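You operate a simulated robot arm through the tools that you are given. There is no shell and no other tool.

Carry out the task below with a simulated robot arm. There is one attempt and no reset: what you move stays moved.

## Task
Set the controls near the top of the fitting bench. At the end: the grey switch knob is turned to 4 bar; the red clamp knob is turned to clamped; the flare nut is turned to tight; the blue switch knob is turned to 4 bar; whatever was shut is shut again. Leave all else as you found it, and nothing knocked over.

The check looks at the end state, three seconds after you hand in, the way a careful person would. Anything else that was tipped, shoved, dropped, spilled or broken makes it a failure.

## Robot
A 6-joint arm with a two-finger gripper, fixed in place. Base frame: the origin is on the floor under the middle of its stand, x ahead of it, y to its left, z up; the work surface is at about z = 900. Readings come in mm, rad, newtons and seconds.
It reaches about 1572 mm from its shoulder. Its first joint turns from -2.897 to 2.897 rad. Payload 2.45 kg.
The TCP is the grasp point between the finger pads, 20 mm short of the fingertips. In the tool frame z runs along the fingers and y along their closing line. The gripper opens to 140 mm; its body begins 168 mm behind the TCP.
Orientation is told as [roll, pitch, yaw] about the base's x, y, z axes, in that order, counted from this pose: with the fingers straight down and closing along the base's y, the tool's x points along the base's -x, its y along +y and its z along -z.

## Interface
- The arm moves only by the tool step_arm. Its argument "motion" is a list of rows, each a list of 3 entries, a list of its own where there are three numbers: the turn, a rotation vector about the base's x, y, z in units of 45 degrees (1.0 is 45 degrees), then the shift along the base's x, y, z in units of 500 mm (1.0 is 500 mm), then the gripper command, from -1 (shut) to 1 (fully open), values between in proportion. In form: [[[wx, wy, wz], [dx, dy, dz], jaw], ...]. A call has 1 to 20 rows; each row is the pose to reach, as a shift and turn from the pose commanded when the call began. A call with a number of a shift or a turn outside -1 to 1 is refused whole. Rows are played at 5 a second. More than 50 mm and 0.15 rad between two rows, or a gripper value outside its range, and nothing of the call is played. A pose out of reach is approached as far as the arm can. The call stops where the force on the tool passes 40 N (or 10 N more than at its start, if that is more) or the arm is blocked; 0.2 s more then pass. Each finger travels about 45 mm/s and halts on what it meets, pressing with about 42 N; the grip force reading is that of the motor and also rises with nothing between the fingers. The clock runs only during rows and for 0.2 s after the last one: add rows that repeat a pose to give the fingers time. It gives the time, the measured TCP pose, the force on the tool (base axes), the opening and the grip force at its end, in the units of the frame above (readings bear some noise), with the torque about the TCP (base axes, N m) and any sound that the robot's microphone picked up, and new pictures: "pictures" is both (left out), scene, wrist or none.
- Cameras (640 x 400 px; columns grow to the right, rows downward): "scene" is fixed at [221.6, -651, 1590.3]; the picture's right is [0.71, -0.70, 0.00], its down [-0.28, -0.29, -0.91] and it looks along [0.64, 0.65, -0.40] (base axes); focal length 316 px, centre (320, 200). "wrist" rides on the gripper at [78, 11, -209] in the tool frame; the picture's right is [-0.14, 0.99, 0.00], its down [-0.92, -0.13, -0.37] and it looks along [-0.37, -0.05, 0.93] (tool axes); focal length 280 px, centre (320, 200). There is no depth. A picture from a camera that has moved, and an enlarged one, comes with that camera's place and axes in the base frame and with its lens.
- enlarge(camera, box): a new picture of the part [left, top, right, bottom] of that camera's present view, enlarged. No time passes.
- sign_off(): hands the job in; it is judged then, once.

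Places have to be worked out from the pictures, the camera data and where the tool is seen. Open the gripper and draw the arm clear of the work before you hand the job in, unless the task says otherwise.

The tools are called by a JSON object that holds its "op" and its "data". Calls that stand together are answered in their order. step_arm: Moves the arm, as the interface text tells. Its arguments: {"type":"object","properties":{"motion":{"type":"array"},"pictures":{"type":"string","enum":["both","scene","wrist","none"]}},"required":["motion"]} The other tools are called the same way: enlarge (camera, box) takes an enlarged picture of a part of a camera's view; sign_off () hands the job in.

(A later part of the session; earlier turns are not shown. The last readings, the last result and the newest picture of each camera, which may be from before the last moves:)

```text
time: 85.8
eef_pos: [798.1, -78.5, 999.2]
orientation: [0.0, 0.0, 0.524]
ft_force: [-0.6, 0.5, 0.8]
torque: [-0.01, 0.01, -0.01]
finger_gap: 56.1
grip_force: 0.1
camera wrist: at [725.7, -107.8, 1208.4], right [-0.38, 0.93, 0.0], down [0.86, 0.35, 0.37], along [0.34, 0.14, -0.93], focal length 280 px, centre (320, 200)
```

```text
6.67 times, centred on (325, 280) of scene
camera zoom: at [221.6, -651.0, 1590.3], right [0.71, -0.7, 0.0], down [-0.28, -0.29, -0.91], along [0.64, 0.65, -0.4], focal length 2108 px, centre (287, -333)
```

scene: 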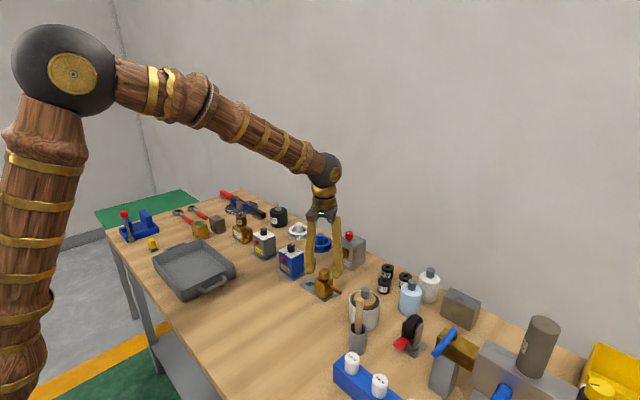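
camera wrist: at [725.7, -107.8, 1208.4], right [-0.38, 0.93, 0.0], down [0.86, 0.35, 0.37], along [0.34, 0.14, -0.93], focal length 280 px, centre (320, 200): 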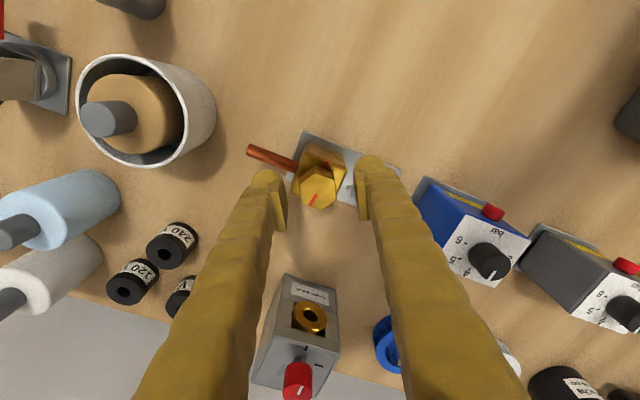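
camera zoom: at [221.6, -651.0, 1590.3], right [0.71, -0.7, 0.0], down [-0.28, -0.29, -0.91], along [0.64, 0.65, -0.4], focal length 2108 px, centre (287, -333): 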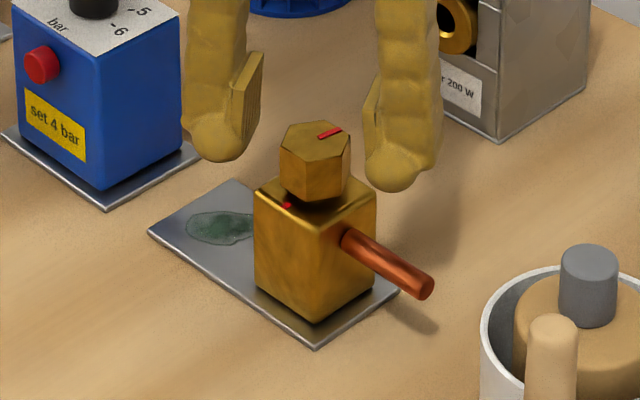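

Pads are parallel to the flats. Lower 1.5 mm, close on the nut, press ~1 mm down, and try the first ~13° clockwise.

{"op": "step_arm", "data": {"motion": [[[0, 0, 0], [0, 0, -0.003], -0.4], [[0, 0, 0], [0, 0, -0.003], -0.5], [[0, 0, 0], [0, 0, -0.003], -0.55], [[0, 0, 0], [0, 0, -0.003], -0.65], [[0, 0, 0], [0, 0, -0.003], -1], [[0, 0, 0], [0, 0, -0.003], -1], [[0, 0, 0], [0, 0, -0.003], -1]], "pictures": "wrist"}}

{"op": "enlarge", "data": {"camera": "wrist", "box": [260, 130, 380, 230]}}

{"op": "enlarge", "data": {"camera": "scene", "box": [300, 250, 350, 310]}}

```text
time: 87.4
eef_pos: [798.4, -79.9, 997.5]
orientation: [0.001, 0.001, 0.523]
ft_force: [-0.8, 0.7, -0.5]
torque: [0.0, 0.03, 0.01]
finger_gap: 28.8
grip_force: 42.1
camera wrist: at [725.7, -107.8, 1206.6], right [-0.38, 0.93, 0.0], down [0.86, 0.35, 0.37], along [0.34, 0.14, -0.93], focal length 280 px, centre (320, 200)
```

wrist: 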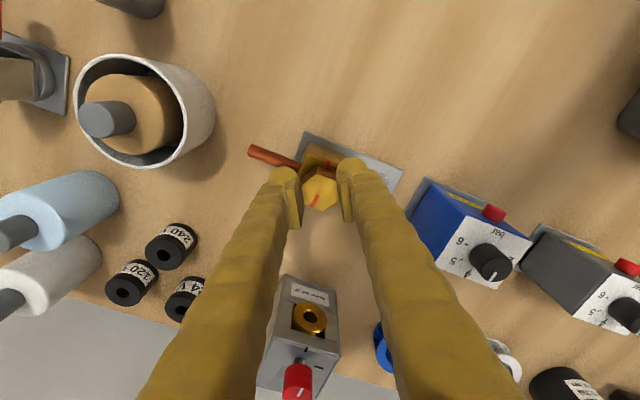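

```text
4.00 times, centred on (320, 180) of wrist
camera zoom: at [725.7, -107.8, 1206.6], right [-0.38, 0.93, 0.0], down [0.86, 0.35, 0.37], along [0.34, 0.14, -0.93], focal length 1122 px, centre (320, 280)
```

zoom: 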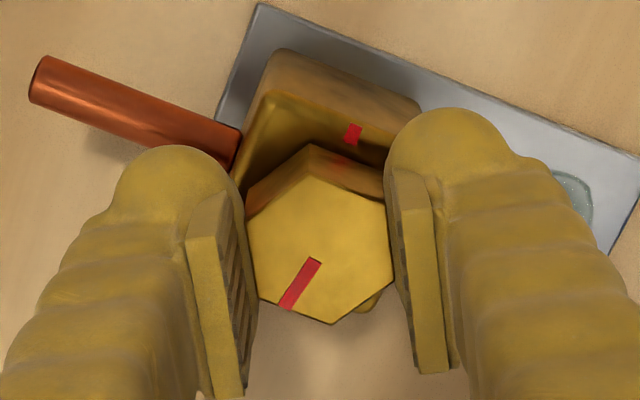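

```text
6.67 times, centred on (325, 280) of scene
camera zoom: at [221.6, -651.0, 1590.3], right [0.71, -0.7, 0.0], down [-0.28, -0.29, -0.91], along [0.64, 0.65, -0.4], focal length 2108 px, centre (287, -333)
```

zoom: 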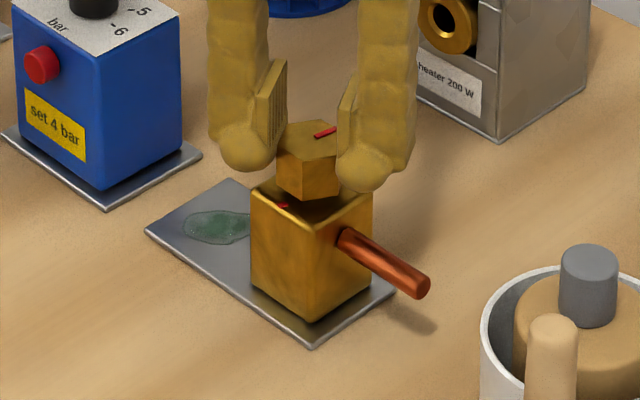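

On closing, the body slid ~1.7 mm (it's free-standing as well). I'll shift the gripped nut back by (0.8,-1.4) mm, then press down ~1 mm and turn a first 13°.

{"op": "step_arm", "data": {"motion": [[[0, 0, 0], [0.0008, -0.0014, 0], -1], [[0, 0, 0], [0.0016, -0.0028, 0], -1], [[0, 0, 0], [0.0016, -0.0028, 0], -1], [[0, 0, 0], [0.0016, -0.0028, -0.001], -1], [[0, 0, 0], [0.0016, -0.0028, -0.002], -1], [[0, 0, 0], [0.0016, -0.0028, -0.002], -1]], "pictures": "none"}}

{"op": "step_arm", "data": {"motion": [[[0, 0, -0.05], [0, 0, 0], -1], [[0, 0, -0.1], [0, 0, 0], -1], [[0, 0, -0.15], [0, 0, 0], -1], [[0, 0, -0.2], [0, 0, 0], -1], [[0, 0, -0.25], [0, 0, 0], -1], [[0, 0, -0.3], [0, 0, 0], -1]], "pictures": "wrist"}}

{"op": "enlarge", "data": {"camera": "wrist", "box": [260, 130, 380, 230]}}

{"op": "enlarge", "data": {"camera": "scene", "box": [300, 250, 350, 310]}}

```text
time: 88.8
eef_pos: [799.0, -81.7, 997.9]
orientation: [0.0, -0.001, 0.523]
ft_force: [-4.0, 2.7, 23.7]
torque: [-0.16, 0.36, 0.0]
finger_gap: 28.5
grip_force: 42.0
```

```text
time: 90.2
eef_pos: [799.3, -79.7, 997.2]
orientation: [-0.002, -0.003, 0.286]
ft_force: [-3.9, 4.2, 31.0]
torque: [0.09, -0.03, -0.05]
finger_gap: 28.3
grip_force: 41.8
camera wrist: at [721.7, -91.3, 1206.2], right [-0.15, 0.99, 0.0], down [0.92, 0.14, 0.37], along [0.37, 0.06, -0.93], focal length 280 px, centre (320, 200)
```

wrist: 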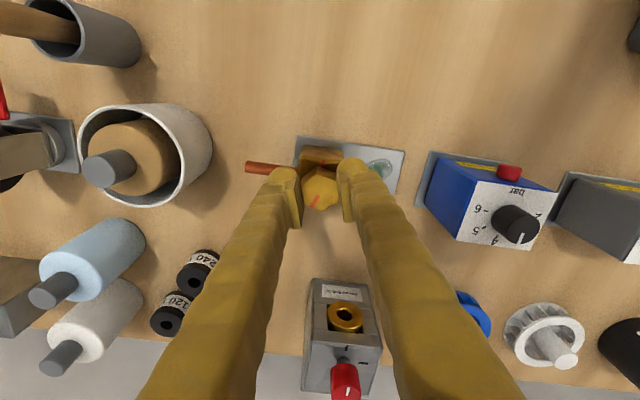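

```text
4.00 times, centred on (320, 180) of wrist
camera zoom: at [721.7, -91.3, 1206.2], right [-0.15, 0.99, 0.0], down [0.92, 0.14, 0.37], along [0.37, 0.06, -0.93], focal length 1122 px, centre (320, 280)
```

zoom: 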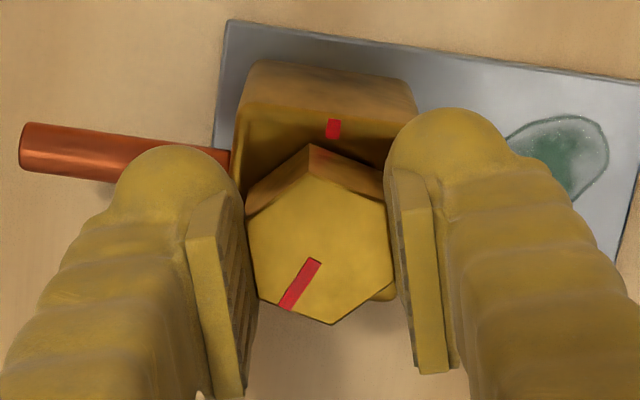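

```text
6.67 times, centred on (325, 280) of scene
camera zoom: at [221.6, -651.0, 1590.3], right [0.71, -0.7, 0.0], down [-0.28, -0.29, -0.91], along [0.64, 0.65, -0.4], focal length 2108 px, centre (287, -333)
```

zoom: 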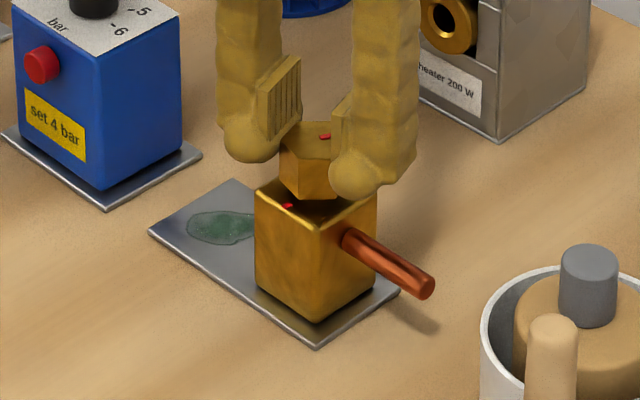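

Body is back at its original spot and stays still while the nut turns. Continue clockwise with slightly less press.

{"op": "step_arm", "data": {"motion": [[[0, 0, -0.05], [0, 0, 0.0004], -1], [[0, 0, -0.1], [0, 0, 0.0006], -1], [[0, 0, -0.15], [0, 0, 0.0006], -1], [[0, 0, -0.2], [0, 0, 0.0006], -1], [[0, 0, -0.25], [0, 0, 0.0006], -1], [[0, 0, -0.3], [0, 0, 0.0006], -1], [[0, 0, -0.35], [0, 0, 0.0006], -1], [[0, 0, -0.4], [0, 0, 0.0006], -1], [[0, 0, -0.45], [0, 0, 0.0006], -1], [[0, 0, -0.5], [0, 0, 0.0006], -1], [[0, 0, -0.55], [0, 0, 0.0006], -1], [[0, 0, -0.6], [0, 0, 0.0006], -1], [[0, 0, -0.65], [0, 0, 0.0006], -1], [[0, 0, -0.7], [0, 0, 0.0006], -1], [[0, 0, -0.75], [0, 0, 0.0006], -1], [[0, 0, -0.8], [0, 0, 0.0006], -1], [[0, 0, -0.85], [0, 0, 0.0006], -1]], "pictures": "wrist"}}

{"op": "enlarge", "data": {"camera": "wrist", "box": [260, 130, 380, 230]}}

{"op": "enlarge", "data": {"camera": "scene", "box": [300, 250, 350, 310]}}

```text
time: 93.8
eef_pos: [800.0, -81.0, 997.3]
orientation: [-0.001, -0.001, -0.381]
ft_force: [0.6, -0.1, 6.1]
torque: [0.04, 0.13, 0.01]
finger_gap: 28.8
grip_force: 42.8
camera wrist: at [731.3, -40.5, 1206.1], right [0.5, 0.87, 0.0], down [0.81, -0.46, 0.37], along [0.32, -0.18, -0.93], focal length 280 px, centre (320, 200)
```

wrist: 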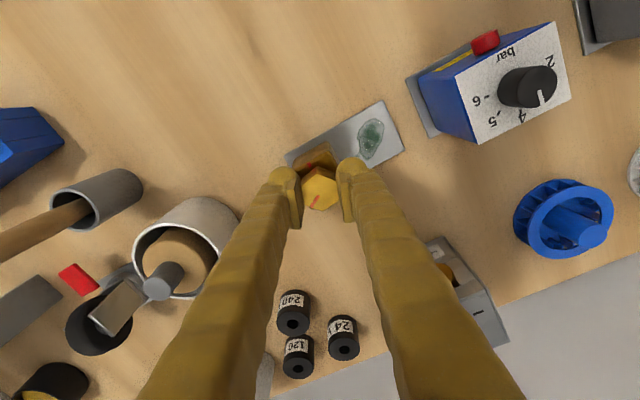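

```text
4.00 times, centred on (320, 180) of wrist
camera zoom: at [731.3, -40.5, 1206.1], right [0.5, 0.87, 0.0], down [0.81, -0.46, 0.37], along [0.32, -0.18, -0.93], focal length 1122 px, centre (320, 280)
```

zoom: 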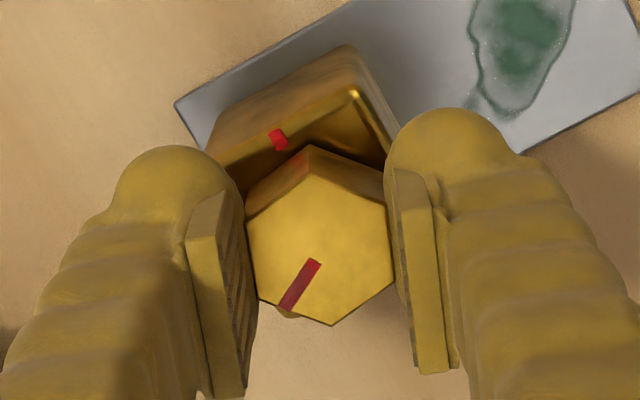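

```text
6.67 times, centred on (325, 280) of scene
camera zoom: at [221.6, -651.0, 1590.3], right [0.71, -0.7, 0.0], down [-0.28, -0.29, -0.91], along [0.64, 0.65, -0.4], focal length 2108 px, centre (287, -333)
```

zoom: 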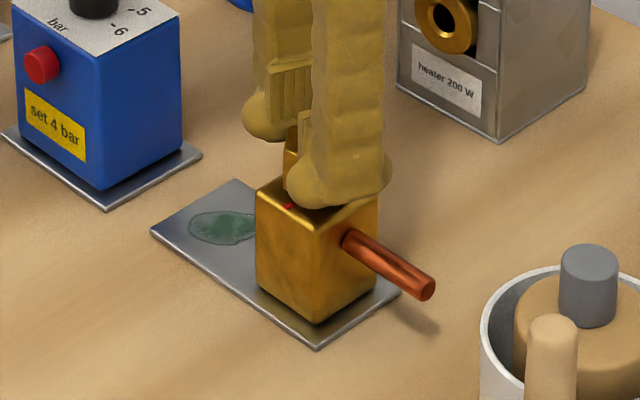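

Still good: body static, nut now turned ~52°. Add back a little press and continue to 90°.

{"op": "step_arm", "data": {"motion": [[[0, 0, -0.03], [0, 0, -0.0006], -1], [[0, 0, -0.08], [0, 0, -0.0012], -1], [[0, 0, -0.13], [0, 0, -0.0012], -1], [[0, 0, -0.18], [0, 0, -0.0012], -1], [[0, 0, -0.23], [0, 0, -0.0012], -1], [[0, 0, -0.28], [0, 0, -0.0012], -1], [[0, 0, -0.33], [0, 0, -0.0012], -1], [[0, 0, -0.38], [0, 0, -0.0012], -1], [[0, 0, -0.43], [0, 0, -0.0012], -1], [[0, 0, -0.48], [0, 0, -0.0012], -1], [[0, 0, -0.53], [0, 0, -0.0012], -1], [[0, 0, -0.58], [0, 0, -0.0012], -1], [[0, 0, -0.63], [0, 0, -0.0012], -1], [[0, 0, -0.68], [0, 0, -0.0012], -1], [[0, 0, -0.73], [0, 0, -0.0012], -1], [[0, 0, -0.78], [0, 0, -0.0012], -1], [[0, 0, -0.82], [0, 0, -0.0012], -1], [[0, 0, -0.85], [0, 0, -0.0012], -1]], "pictures": "wrist"}}

{"op": "enlarge", "data": {"camera": "wrist", "box": [260, 130, 380, 230]}}

{"op": "enlarge", "data": {"camera": "scene", "box": [300, 250, 350, 310]}}

```text
time: 97.6
eef_pos: [800.3, -79.6, 996.6]
orientation: [-0.001, 0.001, -1.05]
ft_force: [5.4, 5.6, 14.0]
torque: [0.03, -0.11, -0.01]
finger_gap: 28.7
grip_force: 41.6
camera wrist: at [770.1, -6.2, 1205.7], right [0.93, 0.37, 0.0], down [0.35, -0.86, 0.37], along [0.14, -0.34, -0.93], focal length 280 px, centre (320, 200)
```

wrist: 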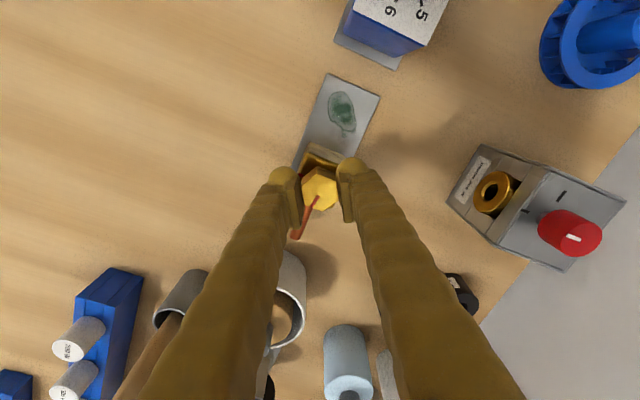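

```text
4.00 times, centred on (320, 180) of wrist
camera zoom: at [770.1, -6.2, 1205.7], right [0.93, 0.37, 0.0], down [0.35, -0.86, 0.37], along [0.14, -0.34, -0.93], focal length 1122 px, centre (320, 280)
```

zoom: 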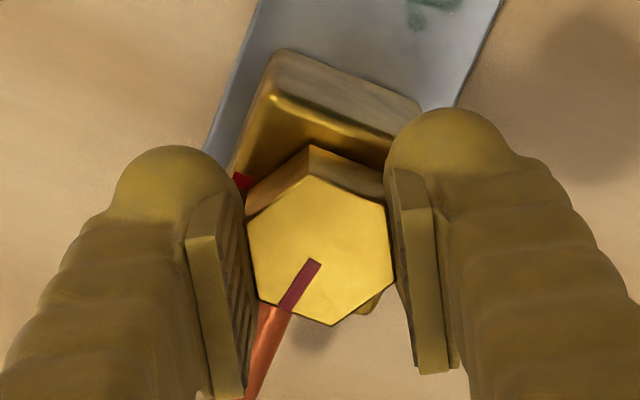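

```text
6.67 times, centred on (325, 280) of scene
camera zoom: at [221.6, -651.0, 1590.3], right [0.71, -0.7, 0.0], down [-0.28, -0.29, -0.91], along [0.64, 0.65, -0.4], focal length 2108 px, centre (287, -333)
```

zoom: 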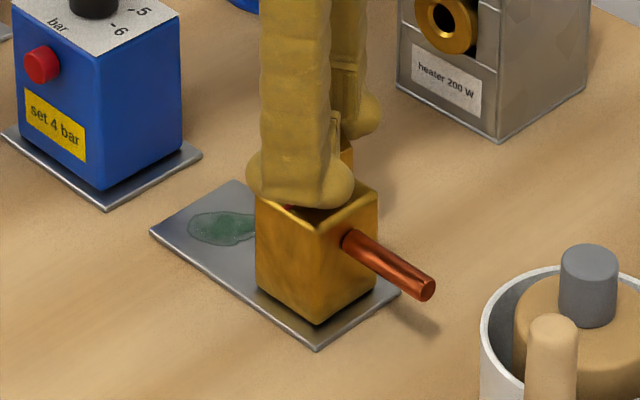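

Nut turned 90°, body unmoved. Unload, release, rise, and unwind the wrist to +60° for the second half.

{"op": "step_arm", "data": {"motion": [[[0, 0, 0], [0, 0, 0.001], -1], [[0, 0, 0], [0, 0, 0.0014], -0.8], [[0, 0, 0], [0, 0, 0.0014], -0.5], [[0, 0, 0], [0, 0, 0.0014], -0.2], [[0, 0, 0], [0, 0, 0.0014], -0.2], [[0, 0, 0], [0, 0, 0.04], -0.2], [[0, 0, 0], [0, 0, 0.08], -0.2], [[0, 0, 0.12], [0, 0, 0.08], -0.2], [[0, 0, 0.24], [0, 0, 0.08], -0.2], [[0, 0, 0.36], [0, 0, 0.08], -0.2], [[0, 0, 0.48], [0, 0, 0.08], -0.2], [[0, 0, 0.6], [0, 0, 0.08], -0.2], [[0, 0, 0.72], [0, 0, 0.08], -0.2], [[0, 0, 0.84], [0, 0, 0.08], -0.2], [[0, 0, 0.96], [0, 0, 0.08], -0.2], [[0, 0, 1.0], [0, 0, 0.08], -0.2]], "pictures": "wrist"}}

{"op": "enlarge", "data": {"camera": "wrist", "box": [270, 100, 370, 200]}}

{"op": "enlarge", "data": {"camera": "scene", "box": [300, 250, 350, 310]}}

```text
time: 101.0
eef_pos: [800.3, -80.9, 1036.6]
orientation: [0.003, -0.001, -0.262]
ft_force: [-1.8, 0.0, -0.7]
torque: [0.01, 0.02, 0.02]
finger_gap: 55.9
grip_force: 0.1
camera wrist: at [727.1, -49.0, 1245.4], right [0.39, 0.92, 0.0], down [0.86, -0.36, 0.37], along [0.34, -0.14, -0.93], focal length 280 px, centre (320, 200)
```

wrist: 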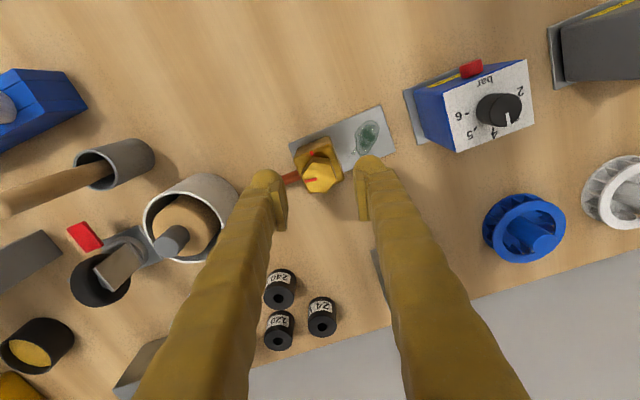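

```text
4.00 times, centred on (320, 150) of wrist
camera zoom: at [727.1, -49.0, 1245.4], right [0.39, 0.92, 0.0], down [0.86, -0.36, 0.37], along [0.34, -0.14, -0.93], focal length 1122 px, centre (320, 400)
```

zoom: 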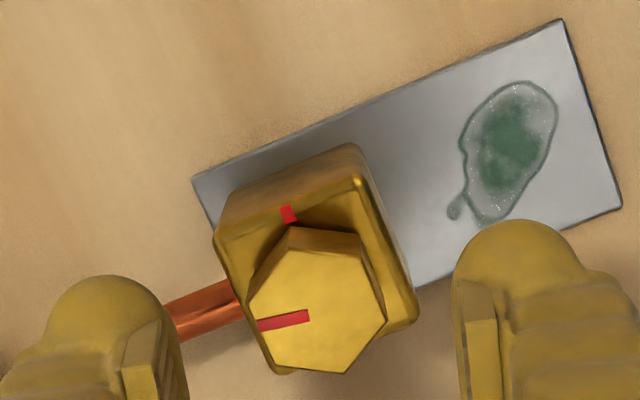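

```text
6.67 times, centred on (325, 280) of scene
camera zoom: at [221.6, -651.0, 1590.3], right [0.71, -0.7, 0.0], down [-0.28, -0.29, -0.91], along [0.64, 0.65, -0.4], focal length 2108 px, centre (287, -333)
```

zoom: 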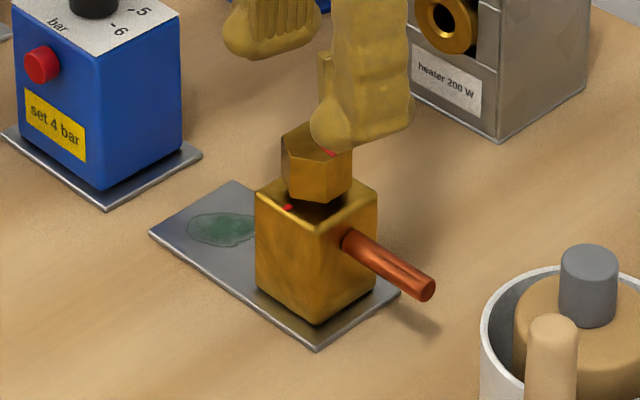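

Nut mark now points -y (90° done), body unmoved. Unwind to +60° and descend for the second grip.

{"op": "step_arm", "data": {"motion": [[[0, 0, 0.12], [-0.0005, -0.0011, 0], -0.2], [[0, 0, 0.24], [-0.0005, -0.0011, 0], -0.2], [[0, 0, 0.36], [-0.0005, -0.0011, 0], -0.2], [[0, 0, 0.48], [-0.0005, -0.0011, 0], -0.2], [[0, 0, 0.6], [-0.0005, -0.0011, 0], -0.2], [[0, 0, 0.72], [-0.0005, -0.0011, 0], -0.2], [[0, 0, 0.84], [-0.0005, -0.0011, 0], -0.2], [[0, 0, 0.96], [-0.0005, -0.0011, 0], -0.2], [[0, 0, 1.0], [-0.0005, -0.0011, 0], -0.2]], "pictures": "none"}}

{"op": "step_arm", "data": {"motion": [[[0, 0, 0.12], [0, 0, 0], -0.2], [[0, 0, 0.24], [0, 0, 0], -0.2], [[0, 0, 0.36], [0, 0, 0], -0.2], [[0, 0, 0.48], [0, 0, 0], -0.2], [[0, 0, 0.6], [0, 0, 0], -0.2], [[0, 0, 0.667], [0, 0, 0], -0.2], [[0, 0, 0.667], [0, 0, -0.03], -0.2], [[0, 0, 0.667], [0, 0, -0.06], -0.2], [[0, 0, 0.667], [0, 0, -0.077], -0.2], [[0, 0, 0.667], [0, 0, -0.077], -0.2], [[0, 0, 0.667], [0, 0, -0.077], -0.4], [[0, 0, 0.667], [0, 0, -0.077], -0.5], [[0, 0, 0.667], [0, 0, -0.077], -0.5]], "pictures": "both"}}

{"op": "enlarge", "data": {"camera": "wrist", "box": [260, 130, 380, 230]}}

{"op": "enlarge", "data": {"camera": "scene", "box": [300, 250, 350, 310]}}

```text
time: 103.0
eef_pos: [799.3, -81.8, 1036.9]
orientation: [0.002, 0.0, 0.523]
ft_force: [-0.6, -0.9, 0.2]
torque: [-0.04, -0.02, 0.0]
finger_gap: 55.8
grip_force: 0.0
```

```text
time: 105.8
eef_pos: [799.9, -82.3, 998.7]
orientation: [0.0, 0.001, 1.048]
ft_force: [-0.5, -0.3, 0.6]
torque: [0.01, 0.04, 0.01]
finger_gap: 35.1
grip_force: 0.0
camera wrist: at [751.6, -142.3, 1207.3], right [-0.79, 0.61, 0.0], down [0.57, 0.73, 0.37], along [0.23, 0.29, -0.93], focal length 280 px, centre (320, 200)
```

scene: 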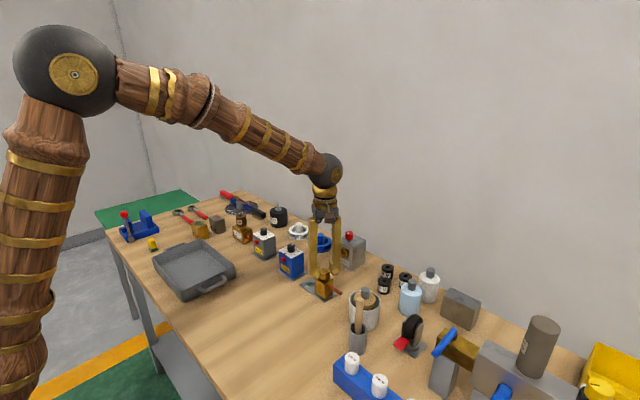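
wrist: 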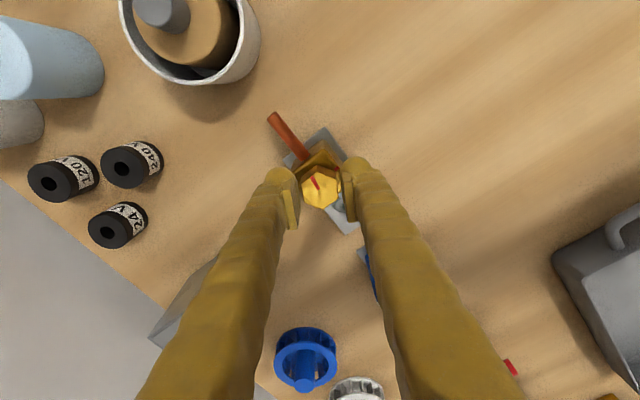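

```text
4.00 times, centred on (320, 180) of wrist
camera zoom: at [751.6, -142.3, 1207.3], right [-0.79, 0.61, 0.0], down [0.57, 0.73, 0.37], along [0.23, 0.29, -0.93], focal length 1122 px, centre (320, 280)
```

zoom: 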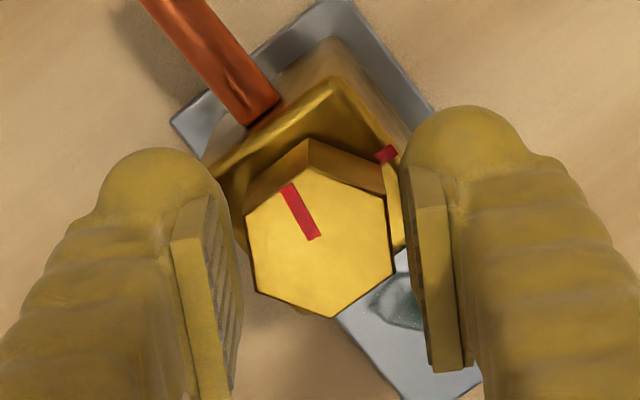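

```text
6.67 times, centred on (325, 280) of scene
camera zoom: at [221.6, -651.0, 1590.3], right [0.71, -0.7, 0.0], down [-0.28, -0.29, -0.91], along [0.64, 0.65, -0.4], focal length 2108 px, centre (287, -333)
```

zoom: 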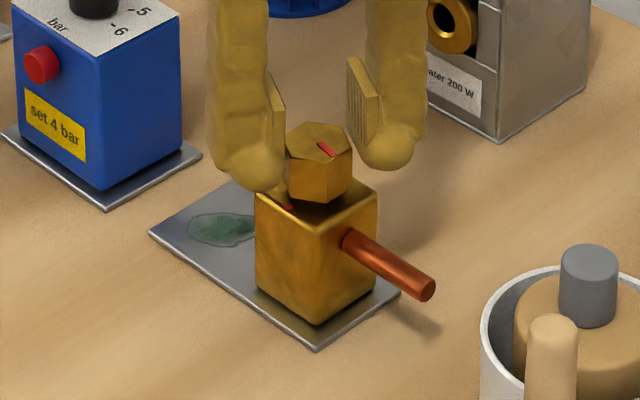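

Centred on the flats. Close, press ~1 mm, and turn clockwise ~25°.

{"op": "step_arm", "data": {"motion": [[[0, 0, 0], [0, 0, 0], -0.56], [[0, 0, 0], [0, 0, 0], -0.65], [[0, 0, 0], [0, 0, 0], -1], [[0, 0, 0], [0, 0, 0], -1], [[0, 0, 0], [0, 0, -0.001], -1], [[0, 0, 0], [0, 0, -0.002], -1], [[0, 0, -0.05], [0, 0, -0.002], -1], [[0, 0, -0.1], [0, 0, -0.002], -1], [[0, 0, -0.15], [0, 0, -0.002], -1], [[0, 0, -0.2], [0, 0, -0.002], -1], [[0, 0, -0.25], [0, 0, -0.002], -1], [[0, 0, -0.3], [0, 0, -0.002], -1], [[0, 0, -0.35], [0, 0, -0.002], -1], [[0, 0, -0.4], [0, 0, -0.002], -1], [[0, 0, -0.45], [0, 0, -0.002], -1], [[0, 0, -0.5], [0, 0, -0.002], -1], [[0, 0, -0.55], [0, 0, -0.002], -1]], "pictures": "wrist"}}

{"op": "enlarge", "data": {"camera": "wrist", "box": [260, 130, 380, 230]}}

{"op": "enlarge", "data": {"camera": "scene", "box": [300, 250, 350, 310]}}

```text
time: 109.4
eef_pos: [799.1, -82.8, 996.6]
orientation: [0.0, -0.003, 0.616]
ft_force: [10.8, -0.6, 29.0]
torque: [0.12, -0.38, 0.02]
finger_gap: 28.6
grip_force: 42.2
camera wrist: at [729.5, -116.5, 1206.2], right [-0.46, 0.89, 0.0], down [0.83, 0.43, 0.37], along [0.33, 0.17, -0.93], focal length 280 px, centre (320, 200)
```

wrist: 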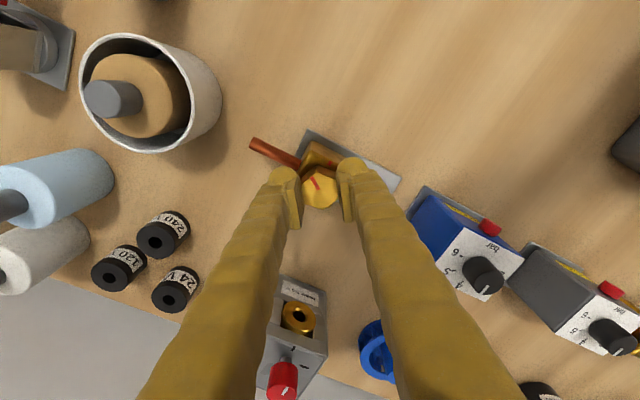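

```text
4.00 times, centred on (320, 180) of wrist
camera zoom: at [729.5, -116.5, 1206.2], right [-0.46, 0.89, 0.0], down [0.83, 0.43, 0.37], along [0.33, 0.17, -0.93], focal length 1122 px, centre (320, 280)
```

zoom: 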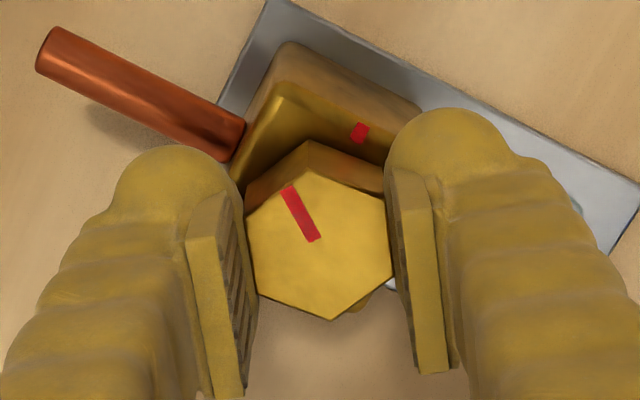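

```text
6.67 times, centred on (325, 280) of scene
camera zoom: at [221.6, -651.0, 1590.3], right [0.71, -0.7, 0.0], down [-0.28, -0.29, -0.91], along [0.64, 0.65, -0.4], focal length 2108 px, centre (287, -333)
```

zoom: 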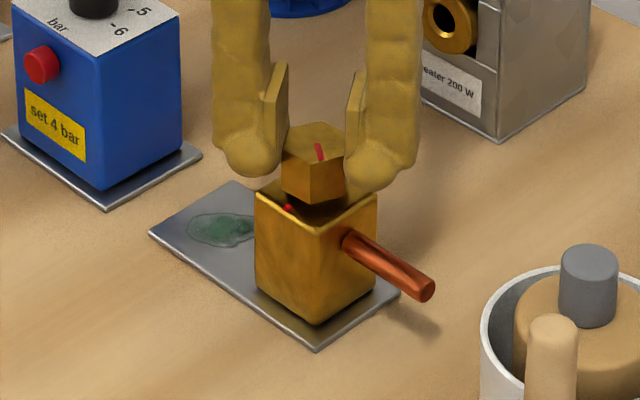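

Body still static. There is 10 N lateral load in +x, so I nudge the TCP +0.5 mm in x and continue clockwise ~40°.

{"op": "step_arm", "data": {"motion": [[[0, 0, -0.03], [0.0005, 0, 0.0004], -1], [[0, 0, -0.08], [0.001, 0, 0.0004], -1], [[0, 0, -0.13], [0.001, 0, 0.0004], -1], [[0, 0, -0.18], [0.001, 0, 0.0004], -1], [[0, 0, -0.23], [0.001, 0, 0.0004], -1], [[0, 0, -0.28], [0.001, 0, 0.0004], -1], [[0, 0, -0.33], [0.001, 0, 0.0004], -1], [[0, 0, -0.38], [0.001, 0, 0.0004], -1], [[0, 0, -0.43], [0.001, 0, 0.0004], -1], [[0, 0, -0.48], [0.001, 0, 0.0004], -1], [[0, 0, -0.53], [0.001, 0, 0.0004], -1], [[0, 0, -0.58], [0.001, 0, 0.0004], -1], [[0, 0, -0.63], [0.001, 0, 0.0004], -1], [[0, 0, -0.68], [0.001, 0, 0.0004], -1], [[0, 0, -0.73], [0.001, 0, 0.0004], -1], [[0, 0, -0.78], [0.001, 0, 0.0004], -1], [[0, 0, -0.83], [0.001, 0, 0.0004], -1], [[0, 0, -0.88], [0.001, 0, 0.0004], -1]], "pictures": "wrist"}}

{"op": "enlarge", "data": {"camera": "wrist", "box": [260, 130, 380, 230]}}

{"op": "enlarge", "data": {"camera": "scene", "box": [300, 250, 350, 310]}}

```text
time: 113.2
eef_pos: [800.2, -81.6, 996.8]
orientation: [0.002, 0.001, -0.078]
ft_force: [0.2, -0.1, -0.1]
torque: [0.0, 0.0, -0.01]
finger_gap: 28.5
grip_force: 41.8
camera wrist: at [722.8, -63.1, 1206.1], right [0.21, 0.98, 0.0], down [0.91, -0.2, 0.37], along [0.36, -0.08, -0.93], focal length 280 px, centre (320, 200)
```

wrist: 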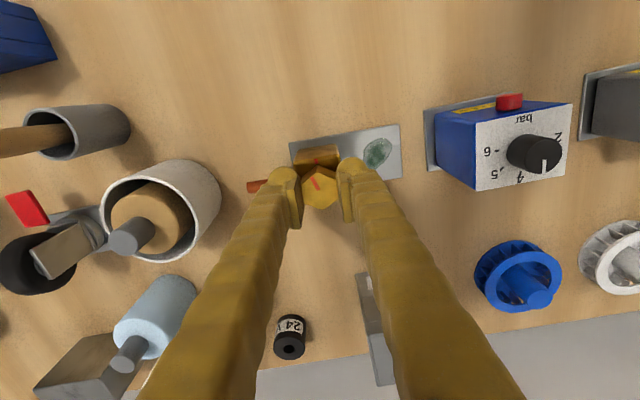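

```text
4.00 times, centred on (320, 180) of wrist
camera zoom: at [722.8, -63.1, 1206.1], right [0.21, 0.98, 0.0], down [0.91, -0.2, 0.37], along [0.36, -0.08, -0.93], focal length 1122 px, centre (320, 280)
```

zoom: 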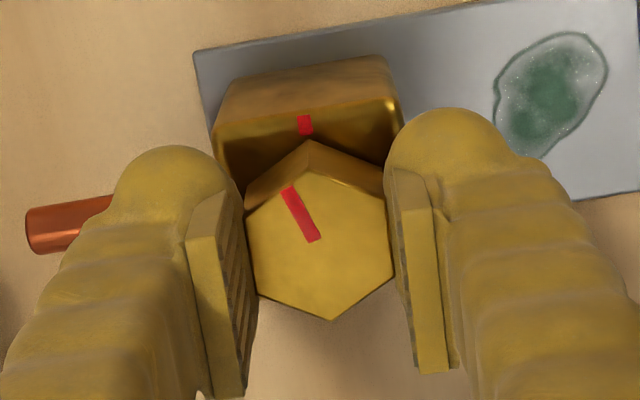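

```text
6.67 times, centred on (325, 280) of scene
camera zoom: at [221.6, -651.0, 1590.3], right [0.71, -0.7, 0.0], down [-0.28, -0.29, -0.91], along [0.64, 0.65, -0.4], focal length 2108 px, centre (287, -333)
```

zoom: 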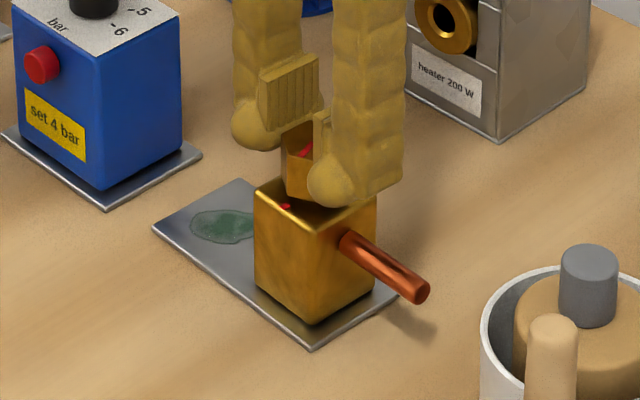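

The press relaxed (z-force 0) and the body crept about -2.5°. I'll lift slightly, rotate nut+body back +2.5°, set down, then continue with a renewed press.

{"op": "step_arm", "data": {"motion": [[[0, 0, 0], [0, 0, 0.002], -1], [[0, 0, 0], [0, 0, 0.004], -1], [[0, 0, 0], [0, 0, 0.005], -1], [[0, 0, 0], [0, 0, 0.005], -1]], "pictures": "none"}}

{"op": "step_arm", "data": {"motion": [[[0, 0, 0.02], [0, 0, 0], -1], [[0, 0, 0.04], [0, 0, 0], -1], [[0, 0, 0.056], [0, 0, 0], -1], [[0, 0, 0.056], [0, 0, 0], -1]], "pictures": "wrist"}}

{"op": "enlarge", "data": {"camera": "scene", "box": [300, 250, 350, 310]}}

{"op": "enlarge", "data": {"camera": "wrist", "box": [260, 130, 380, 230]}}

```text
time: 114.2
eef_pos: [800.5, -80.7, 1001.1]
orientation: [0.003, 0.0, -0.078]
ft_force: [-0.1, 0.3, -3.4]
torque: [0.02, -0.02, 0.01]
finger_gap: 29.1
grip_force: 42.1
```

```text
time: 115.2
eef_pos: [799.9, -82.1, 999.6]
orientation: [0.001, 0.0, -0.034]
ft_force: [-1.1, -0.7, -3.1]
torque: [-0.03, -0.02, 0.02]
finger_gap: 28.7
grip_force: 42.3
camera wrist: at [722.1, -66.9, 1208.8], right [0.17, 0.99, 0.0], down [0.92, -0.16, 0.37], along [0.36, -0.06, -0.93], focal length 280 px, centre (320, 200)
```

wrist: 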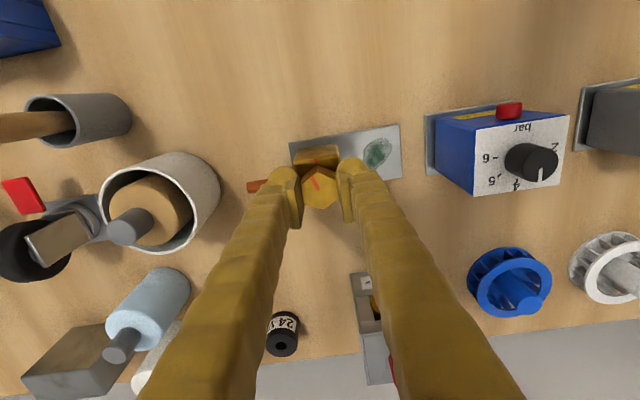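

```text
6.67 times, centred on (325, 280) of scene
camera zoom: at [221.6, -651.0, 1590.3], right [0.71, -0.7, 0.0], down [-0.28, -0.29, -0.91], along [0.64, 0.65, -0.4], focal length 2108 px, centre (287, -333)
```

zoom: 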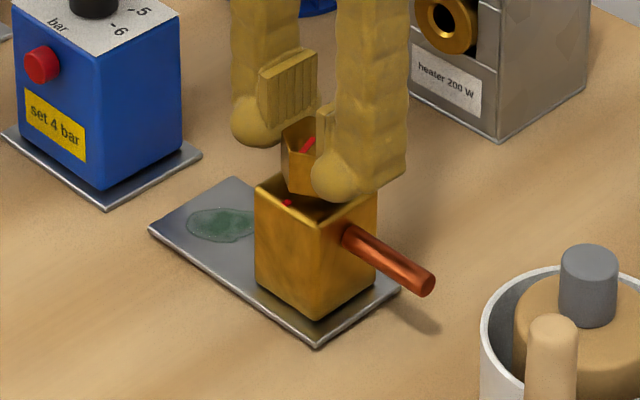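

```text
4.00 times, centred on (320, 180) of wrist
camera zoom: at [722.1, -66.9, 1208.8], right [0.17, 0.99, 0.0], down [0.92, -0.16, 0.37], along [0.36, -0.06, -0.93], focal length 1122 px, centre (320, 280)
```

zoom: 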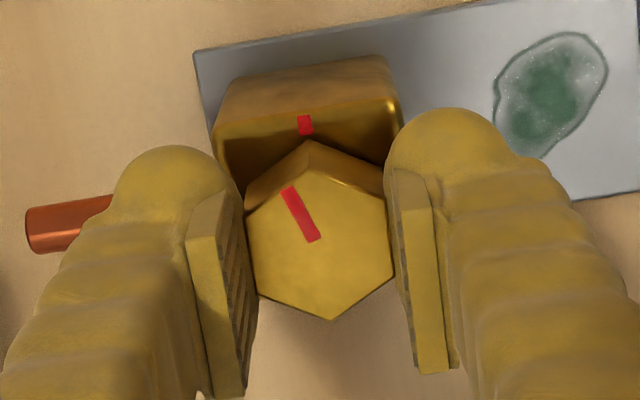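

Body orientation restored. Lower until it rests, then press.

{"op": "step_arm", "data": {"motion": [[[0, 0, 0], [0, 0, -0.002], -1], [[0, 0, 0], [0, 0, -0.004], -1], [[0, 0, 0], [0, 0, -0.005], -1], [[0, 0, 0], [0, 0, -0.005], -1]], "pictures": "none"}}

{"op": "step_arm", "data": {"motion": [[[0, 0, 0], [0, 0, -0.001], -1], [[0, 0, 0], [0, 0, -0.002], -1], [[0, 0, 0], [0, 0, -0.002], -1]], "pictures": "none"}}

```text
time: 116.2
eef_pos: [800.0, -82.0, 998.2]
orientation: [0.0, 0.001, -0.034]
ft_force: [-0.5, -0.5, -2.7]
torque: [0.03, -0.01, 0.0]
finger_gap: 28.7
grip_force: 41.9
```

```text
time: 117.0
eef_pos: [799.7, -82.0, 997.0]
orientation: [0.003, -0.001, -0.034]
ft_force: [-3.7, 3.2, 20.6]
torque: [0.11, 0.56, 0.01]
finger_gap: 28.6
grip_force: 42.4
```

Pressing at 20 N. Turn clockwise ~27° (0.6 units) while slowly adding press to compensate for the creep.

{"op": "step_arm", "data": {"motion": [[[0, 0, -0.05], [0, 0, -0.0001], -1], [[0, 0, -0.1], [0, 0, -0.0003], -1], [[0, 0, -0.15], [0, 0, -0.0004], -1], [[0, 0, -0.2], [0, 0, -0.0006], -1], [[0, 0, -0.25], [0, 0, -0.0007], -1], [[0, 0, -0.3], [0, 0, -0.0009], -1], [[0, 0, -0.35], [0, 0, -0.001], -1], [[0, 0, -0.4], [0, 0, -0.0012], -1]], "pictures": "wrist"}}

{"op": "enlarge", "data": {"camera": "wrist", "box": [260, 130, 380, 230]}}

{"op": "enlarge", "data": {"camera": "scene", "box": [300, 250, 350, 310]}}

```text
time: 118.8
eef_pos: [800.0, -81.0, 996.3]
orientation: [0.0, -0.003, -0.348]
ft_force: [-0.7, -5.9, 30.9]
torque: [-0.11, -0.07, 0.01]
finger_gap: 28.8
grip_force: 41.6
camera wrist: at [730.1, -43.5, 1204.6], right [0.47, 0.88, 0.0], down [0.82, -0.43, 0.37], along [0.33, -0.17, -0.93], focal length 280 px, centre (320, 200)
```

wrist: 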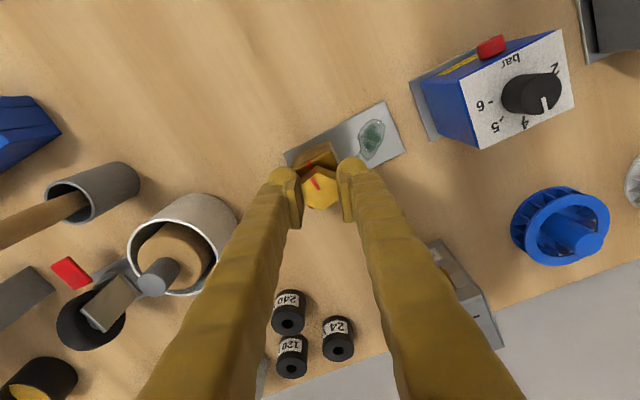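

```text
4.00 times, centred on (320, 180) of wrist
camera zoom: at [730.1, -43.5, 1204.6], right [0.47, 0.88, 0.0], down [0.82, -0.43, 0.37], along [0.33, -0.17, -0.93], focal length 1122 px, centre (320, 280)
```

zoom: 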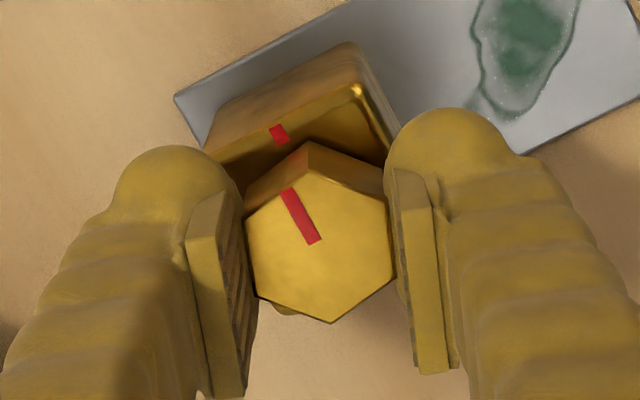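

```text
6.67 times, centred on (325, 280) of scene
camera zoom: at [221.6, -651.0, 1590.3], right [0.71, -0.7, 0.0], down [-0.28, -0.29, -0.91], along [0.64, 0.65, -0.4], focal length 2108 px, centre (287, -333)
```

zoom: 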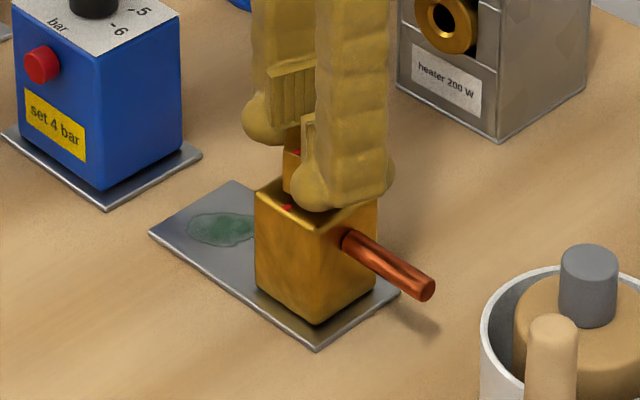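

Body static at 31 N; ~10° remain. Turn the last 0.226 units.

{"op": "step_arm", "data": {"motion": [[[0, 0, -0.05], [0, 0, 0], -1], [[0, 0, -0.1], [0, 0, 0], -1], [[0, 0, -0.15], [0, 0, 0], -1], [[0, 0, -0.2], [0, 0, 0], -1], [[0, 0, -0.226], [0, 0, 0], -1], [[0, 0, -0.226], [0, 0, 0], -1]], "pictures": "wrist"}}

{"op": "enlarge", "data": {"camera": "wrist", "box": [260, 130, 380, 230]}}

{"op": "enlarge", "data": {"camera": "scene", "box": [300, 250, 350, 310]}}

```text
time: 120.2
eef_pos: [799.6, -81.2, 995.5]
orientation: [0.0, 0.001, -0.525]
ft_force: [4.6, 1.2, 7.5]
torque: [-0.22, -0.37, 0.24]
finger_gap: 28.8
grip_force: 42.2
camera wrist: at [737.9, -31.5, 1204.1], right [0.62, 0.79, 0.0], down [0.73, -0.57, 0.37], along [0.29, -0.23, -0.93], focal length 280 px, centre (320, 200)
```

wrist: 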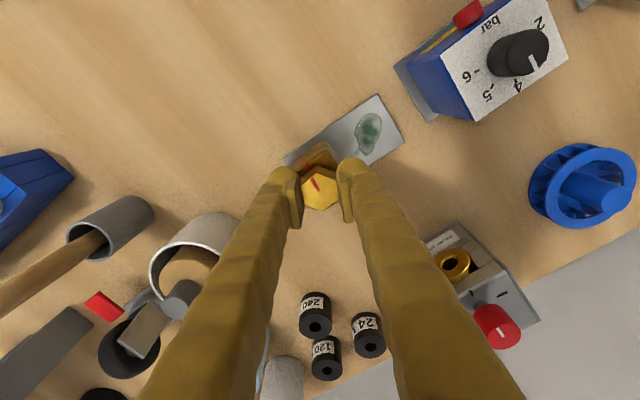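

```text
4.00 times, centred on (320, 180) of wrist
camera zoom: at [737.9, -31.5, 1204.1], right [0.62, 0.79, 0.0], down [0.73, -0.57, 0.37], along [0.29, -0.23, -0.93], focal length 1122 px, centre (320, 280)
```

zoom: 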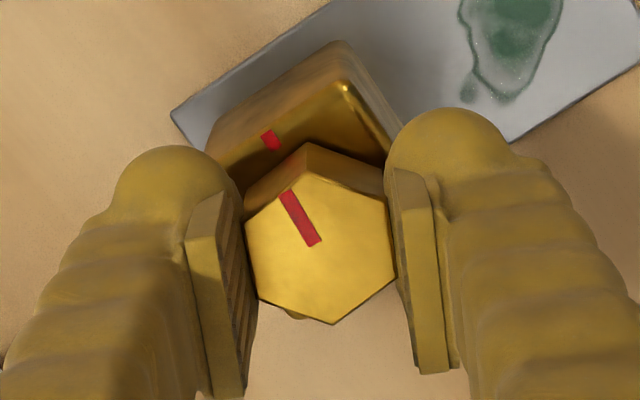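

```text
6.67 times, centred on (325, 280) of scene
camera zoom: at [221.6, -651.0, 1590.3], right [0.71, -0.7, 0.0], down [-0.28, -0.29, -0.91], along [0.64, 0.65, -0.4], focal length 2108 px, centre (287, -333)
```

zoom: 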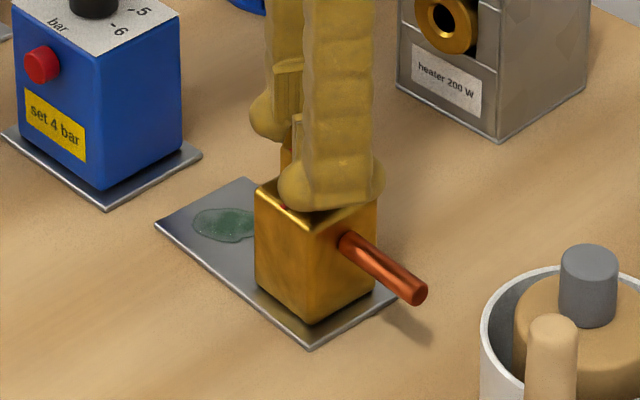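

Torque about z rose to 0.24 Nm: the nut has reached its stop (tight), and the body then turned a few degrees with it. Lift slightly and rotate nut+body back ~+5°, comparing with the reference scene crop.

{"op": "step_arm", "data": {"motion": [[[0, 0, 0], [0, 0, 0.002], -1], [[0, 0, 0], [0, 0, 0.004], -1], [[0, 0, 0], [0, 0, 0.006], -1], [[0, 0, 0], [0, 0, 0.006], -1], [[0, 0, 0.03], [0, 0, 0.006], -1], [[0, 0, 0.06], [0, 0, 0.006], -1], [[0, 0, 0.09], [0, 0, 0.006], -1], [[0, 0, 0.09], [0, 0, 0.006], -1]], "pictures": "wrist"}}

{"op": "enlarge", "data": {"camera": "scene", "box": [300, 250, 350, 310]}}

{"op": "enlarge", "data": {"camera": "wrist", "box": [260, 90, 400, 230]}}

```text
time: 122.0
eef_pos: [799.9, -81.3, 998.2]
orientation: [-0.001, -0.001, -0.454]
ft_force: [0.1, 0.1, -3.2]
torque: [0.01, 0.04, 0.01]
finger_gap: 28.5
grip_force: 41.8
camera wrist: at [734.7, -35.9, 1207.4], right [0.56, 0.83, 0.0], down [0.77, -0.52, 0.37], along [0.31, -0.2, -0.93], focal length 280 px, centre (320, 200)
```

wrist: 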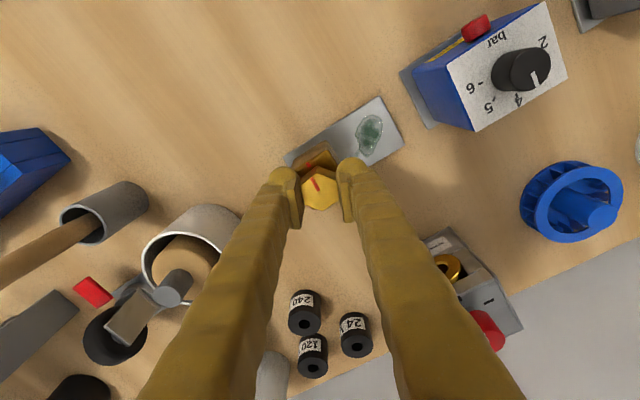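

```text
6.67 times, centred on (325, 280) of scene
camera zoom: at [221.6, -651.0, 1590.3], right [0.71, -0.7, 0.0], down [-0.28, -0.29, -0.91], along [0.64, 0.65, -0.4], focal length 2108 px, centre (287, -333)
```

zoom: 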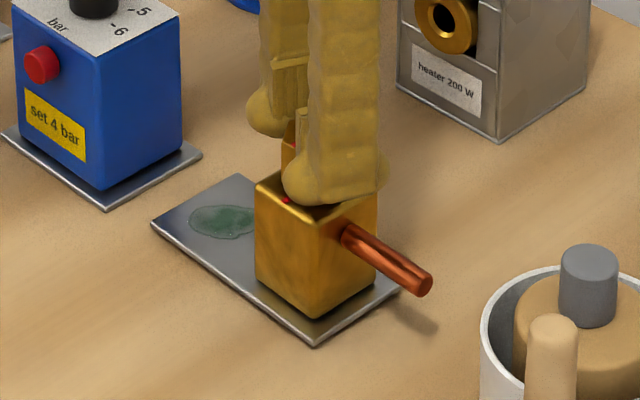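

```text
2.86 times, centred on (330, 160) of wrist
camera zoom: at [734.7, -35.9, 1207.4], right [0.56, 0.83, 0.0], down [0.77, -0.52, 0.37], along [0.31, -0.2, -0.93], focal length 801 px, centre (291, 314)
```

zoom: 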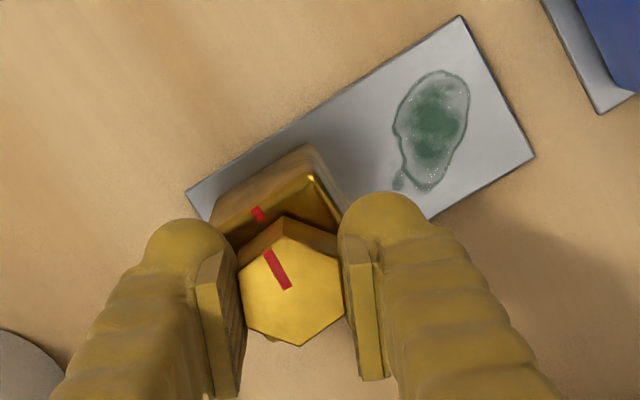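

Slightly short still (~1.7°). Rotate that while hanging and lower back.

{"op": "step_arm", "data": {"motion": [[[0, 0, 0.02], [0, 0, 0], -1], [[0, 0, 0.038], [0, 0, 0], -1], [[0, 0, 0.038], [0, 0, 0], -1], [[0, 0, 0.038], [0, 0, -0.002], -1], [[0, 0, 0.038], [0, 0, -0.004], -1], [[0, 0, 0.038], [0, 0, -0.005], -1], [[0, 0, 0.038], [0, 0, -0.005], -1]], "pictures": "none"}}

{"op": "step_arm", "data": {"motion": [[[0, 0, 0], [0, 0, -0.001], -1], [[0, 0, 0], [0, 0, -0.002], -1], [[0, 0, 0], [0, 0, -0.002], -1]], "pictures": "wrist"}}

{"op": "enlarge", "data": {"camera": "scene", "box": [300, 250, 350, 310]}}

{"op": "enlarge", "data": {"camera": "wrist", "box": [260, 90, 400, 230]}}

```text
time: 123.6
eef_pos: [799.8, -79.9, 996.3]
orientation: [0.002, 0.002, -0.425]
ft_force: [-0.9, -0.5, -2.9]
torque: [0.01, 0.03, -0.03]
finger_gap: 28.5
grip_force: 42.2
```

```text
time: 124.4
eef_pos: [799.1, -79.3, 995.1]
orientation: [-0.001, 0.0, -0.422]
ft_force: [0.4, -0.2, -1.2]
torque: [0.04, 0.0, 0.01]
finger_gap: 29.0
grip_force: 42.6
camera wrist: at [733.2, -37.8, 1204.1], right [0.53, 0.85, 0.0], down [0.79, -0.5, 0.37], along [0.31, -0.2, -0.93], focal length 280 px, centre (320, 200)
```

wrist: 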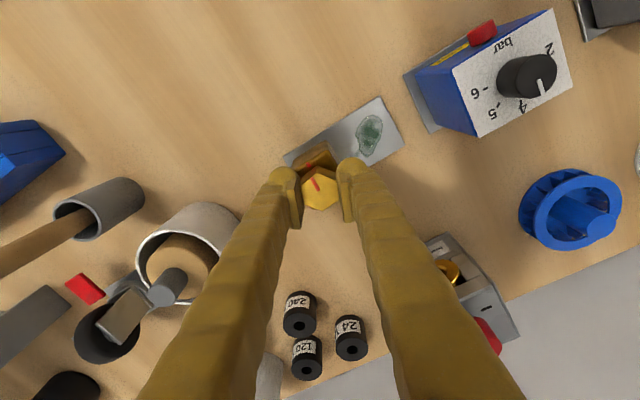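

```text
6.67 times, centred on (325, 280) of scene
camera zoom: at [221.6, -651.0, 1590.3], right [0.71, -0.7, 0.0], down [-0.28, -0.29, -0.91], along [0.64, 0.65, -0.4], focal length 2108 px, centre (287, -333)
```

zoom: 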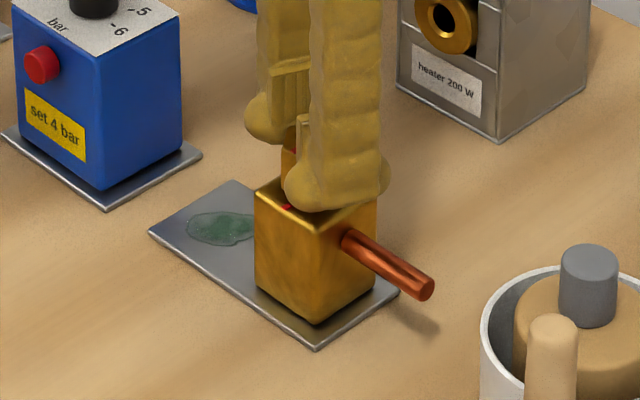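

```text
2.86 times, centred on (330, 160) of wrist
camera zoom: at [733.2, -37.8, 1204.1], right [0.53, 0.85, 0.0], down [0.79, -0.5, 0.37], along [0.31, -0.2, -0.93], focal length 801 px, centre (291, 314)
```

zoom: 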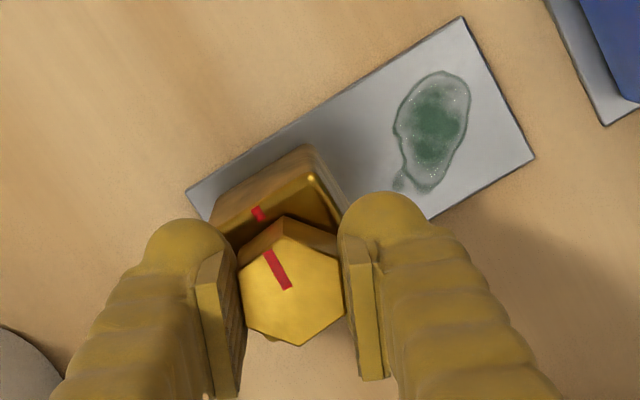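

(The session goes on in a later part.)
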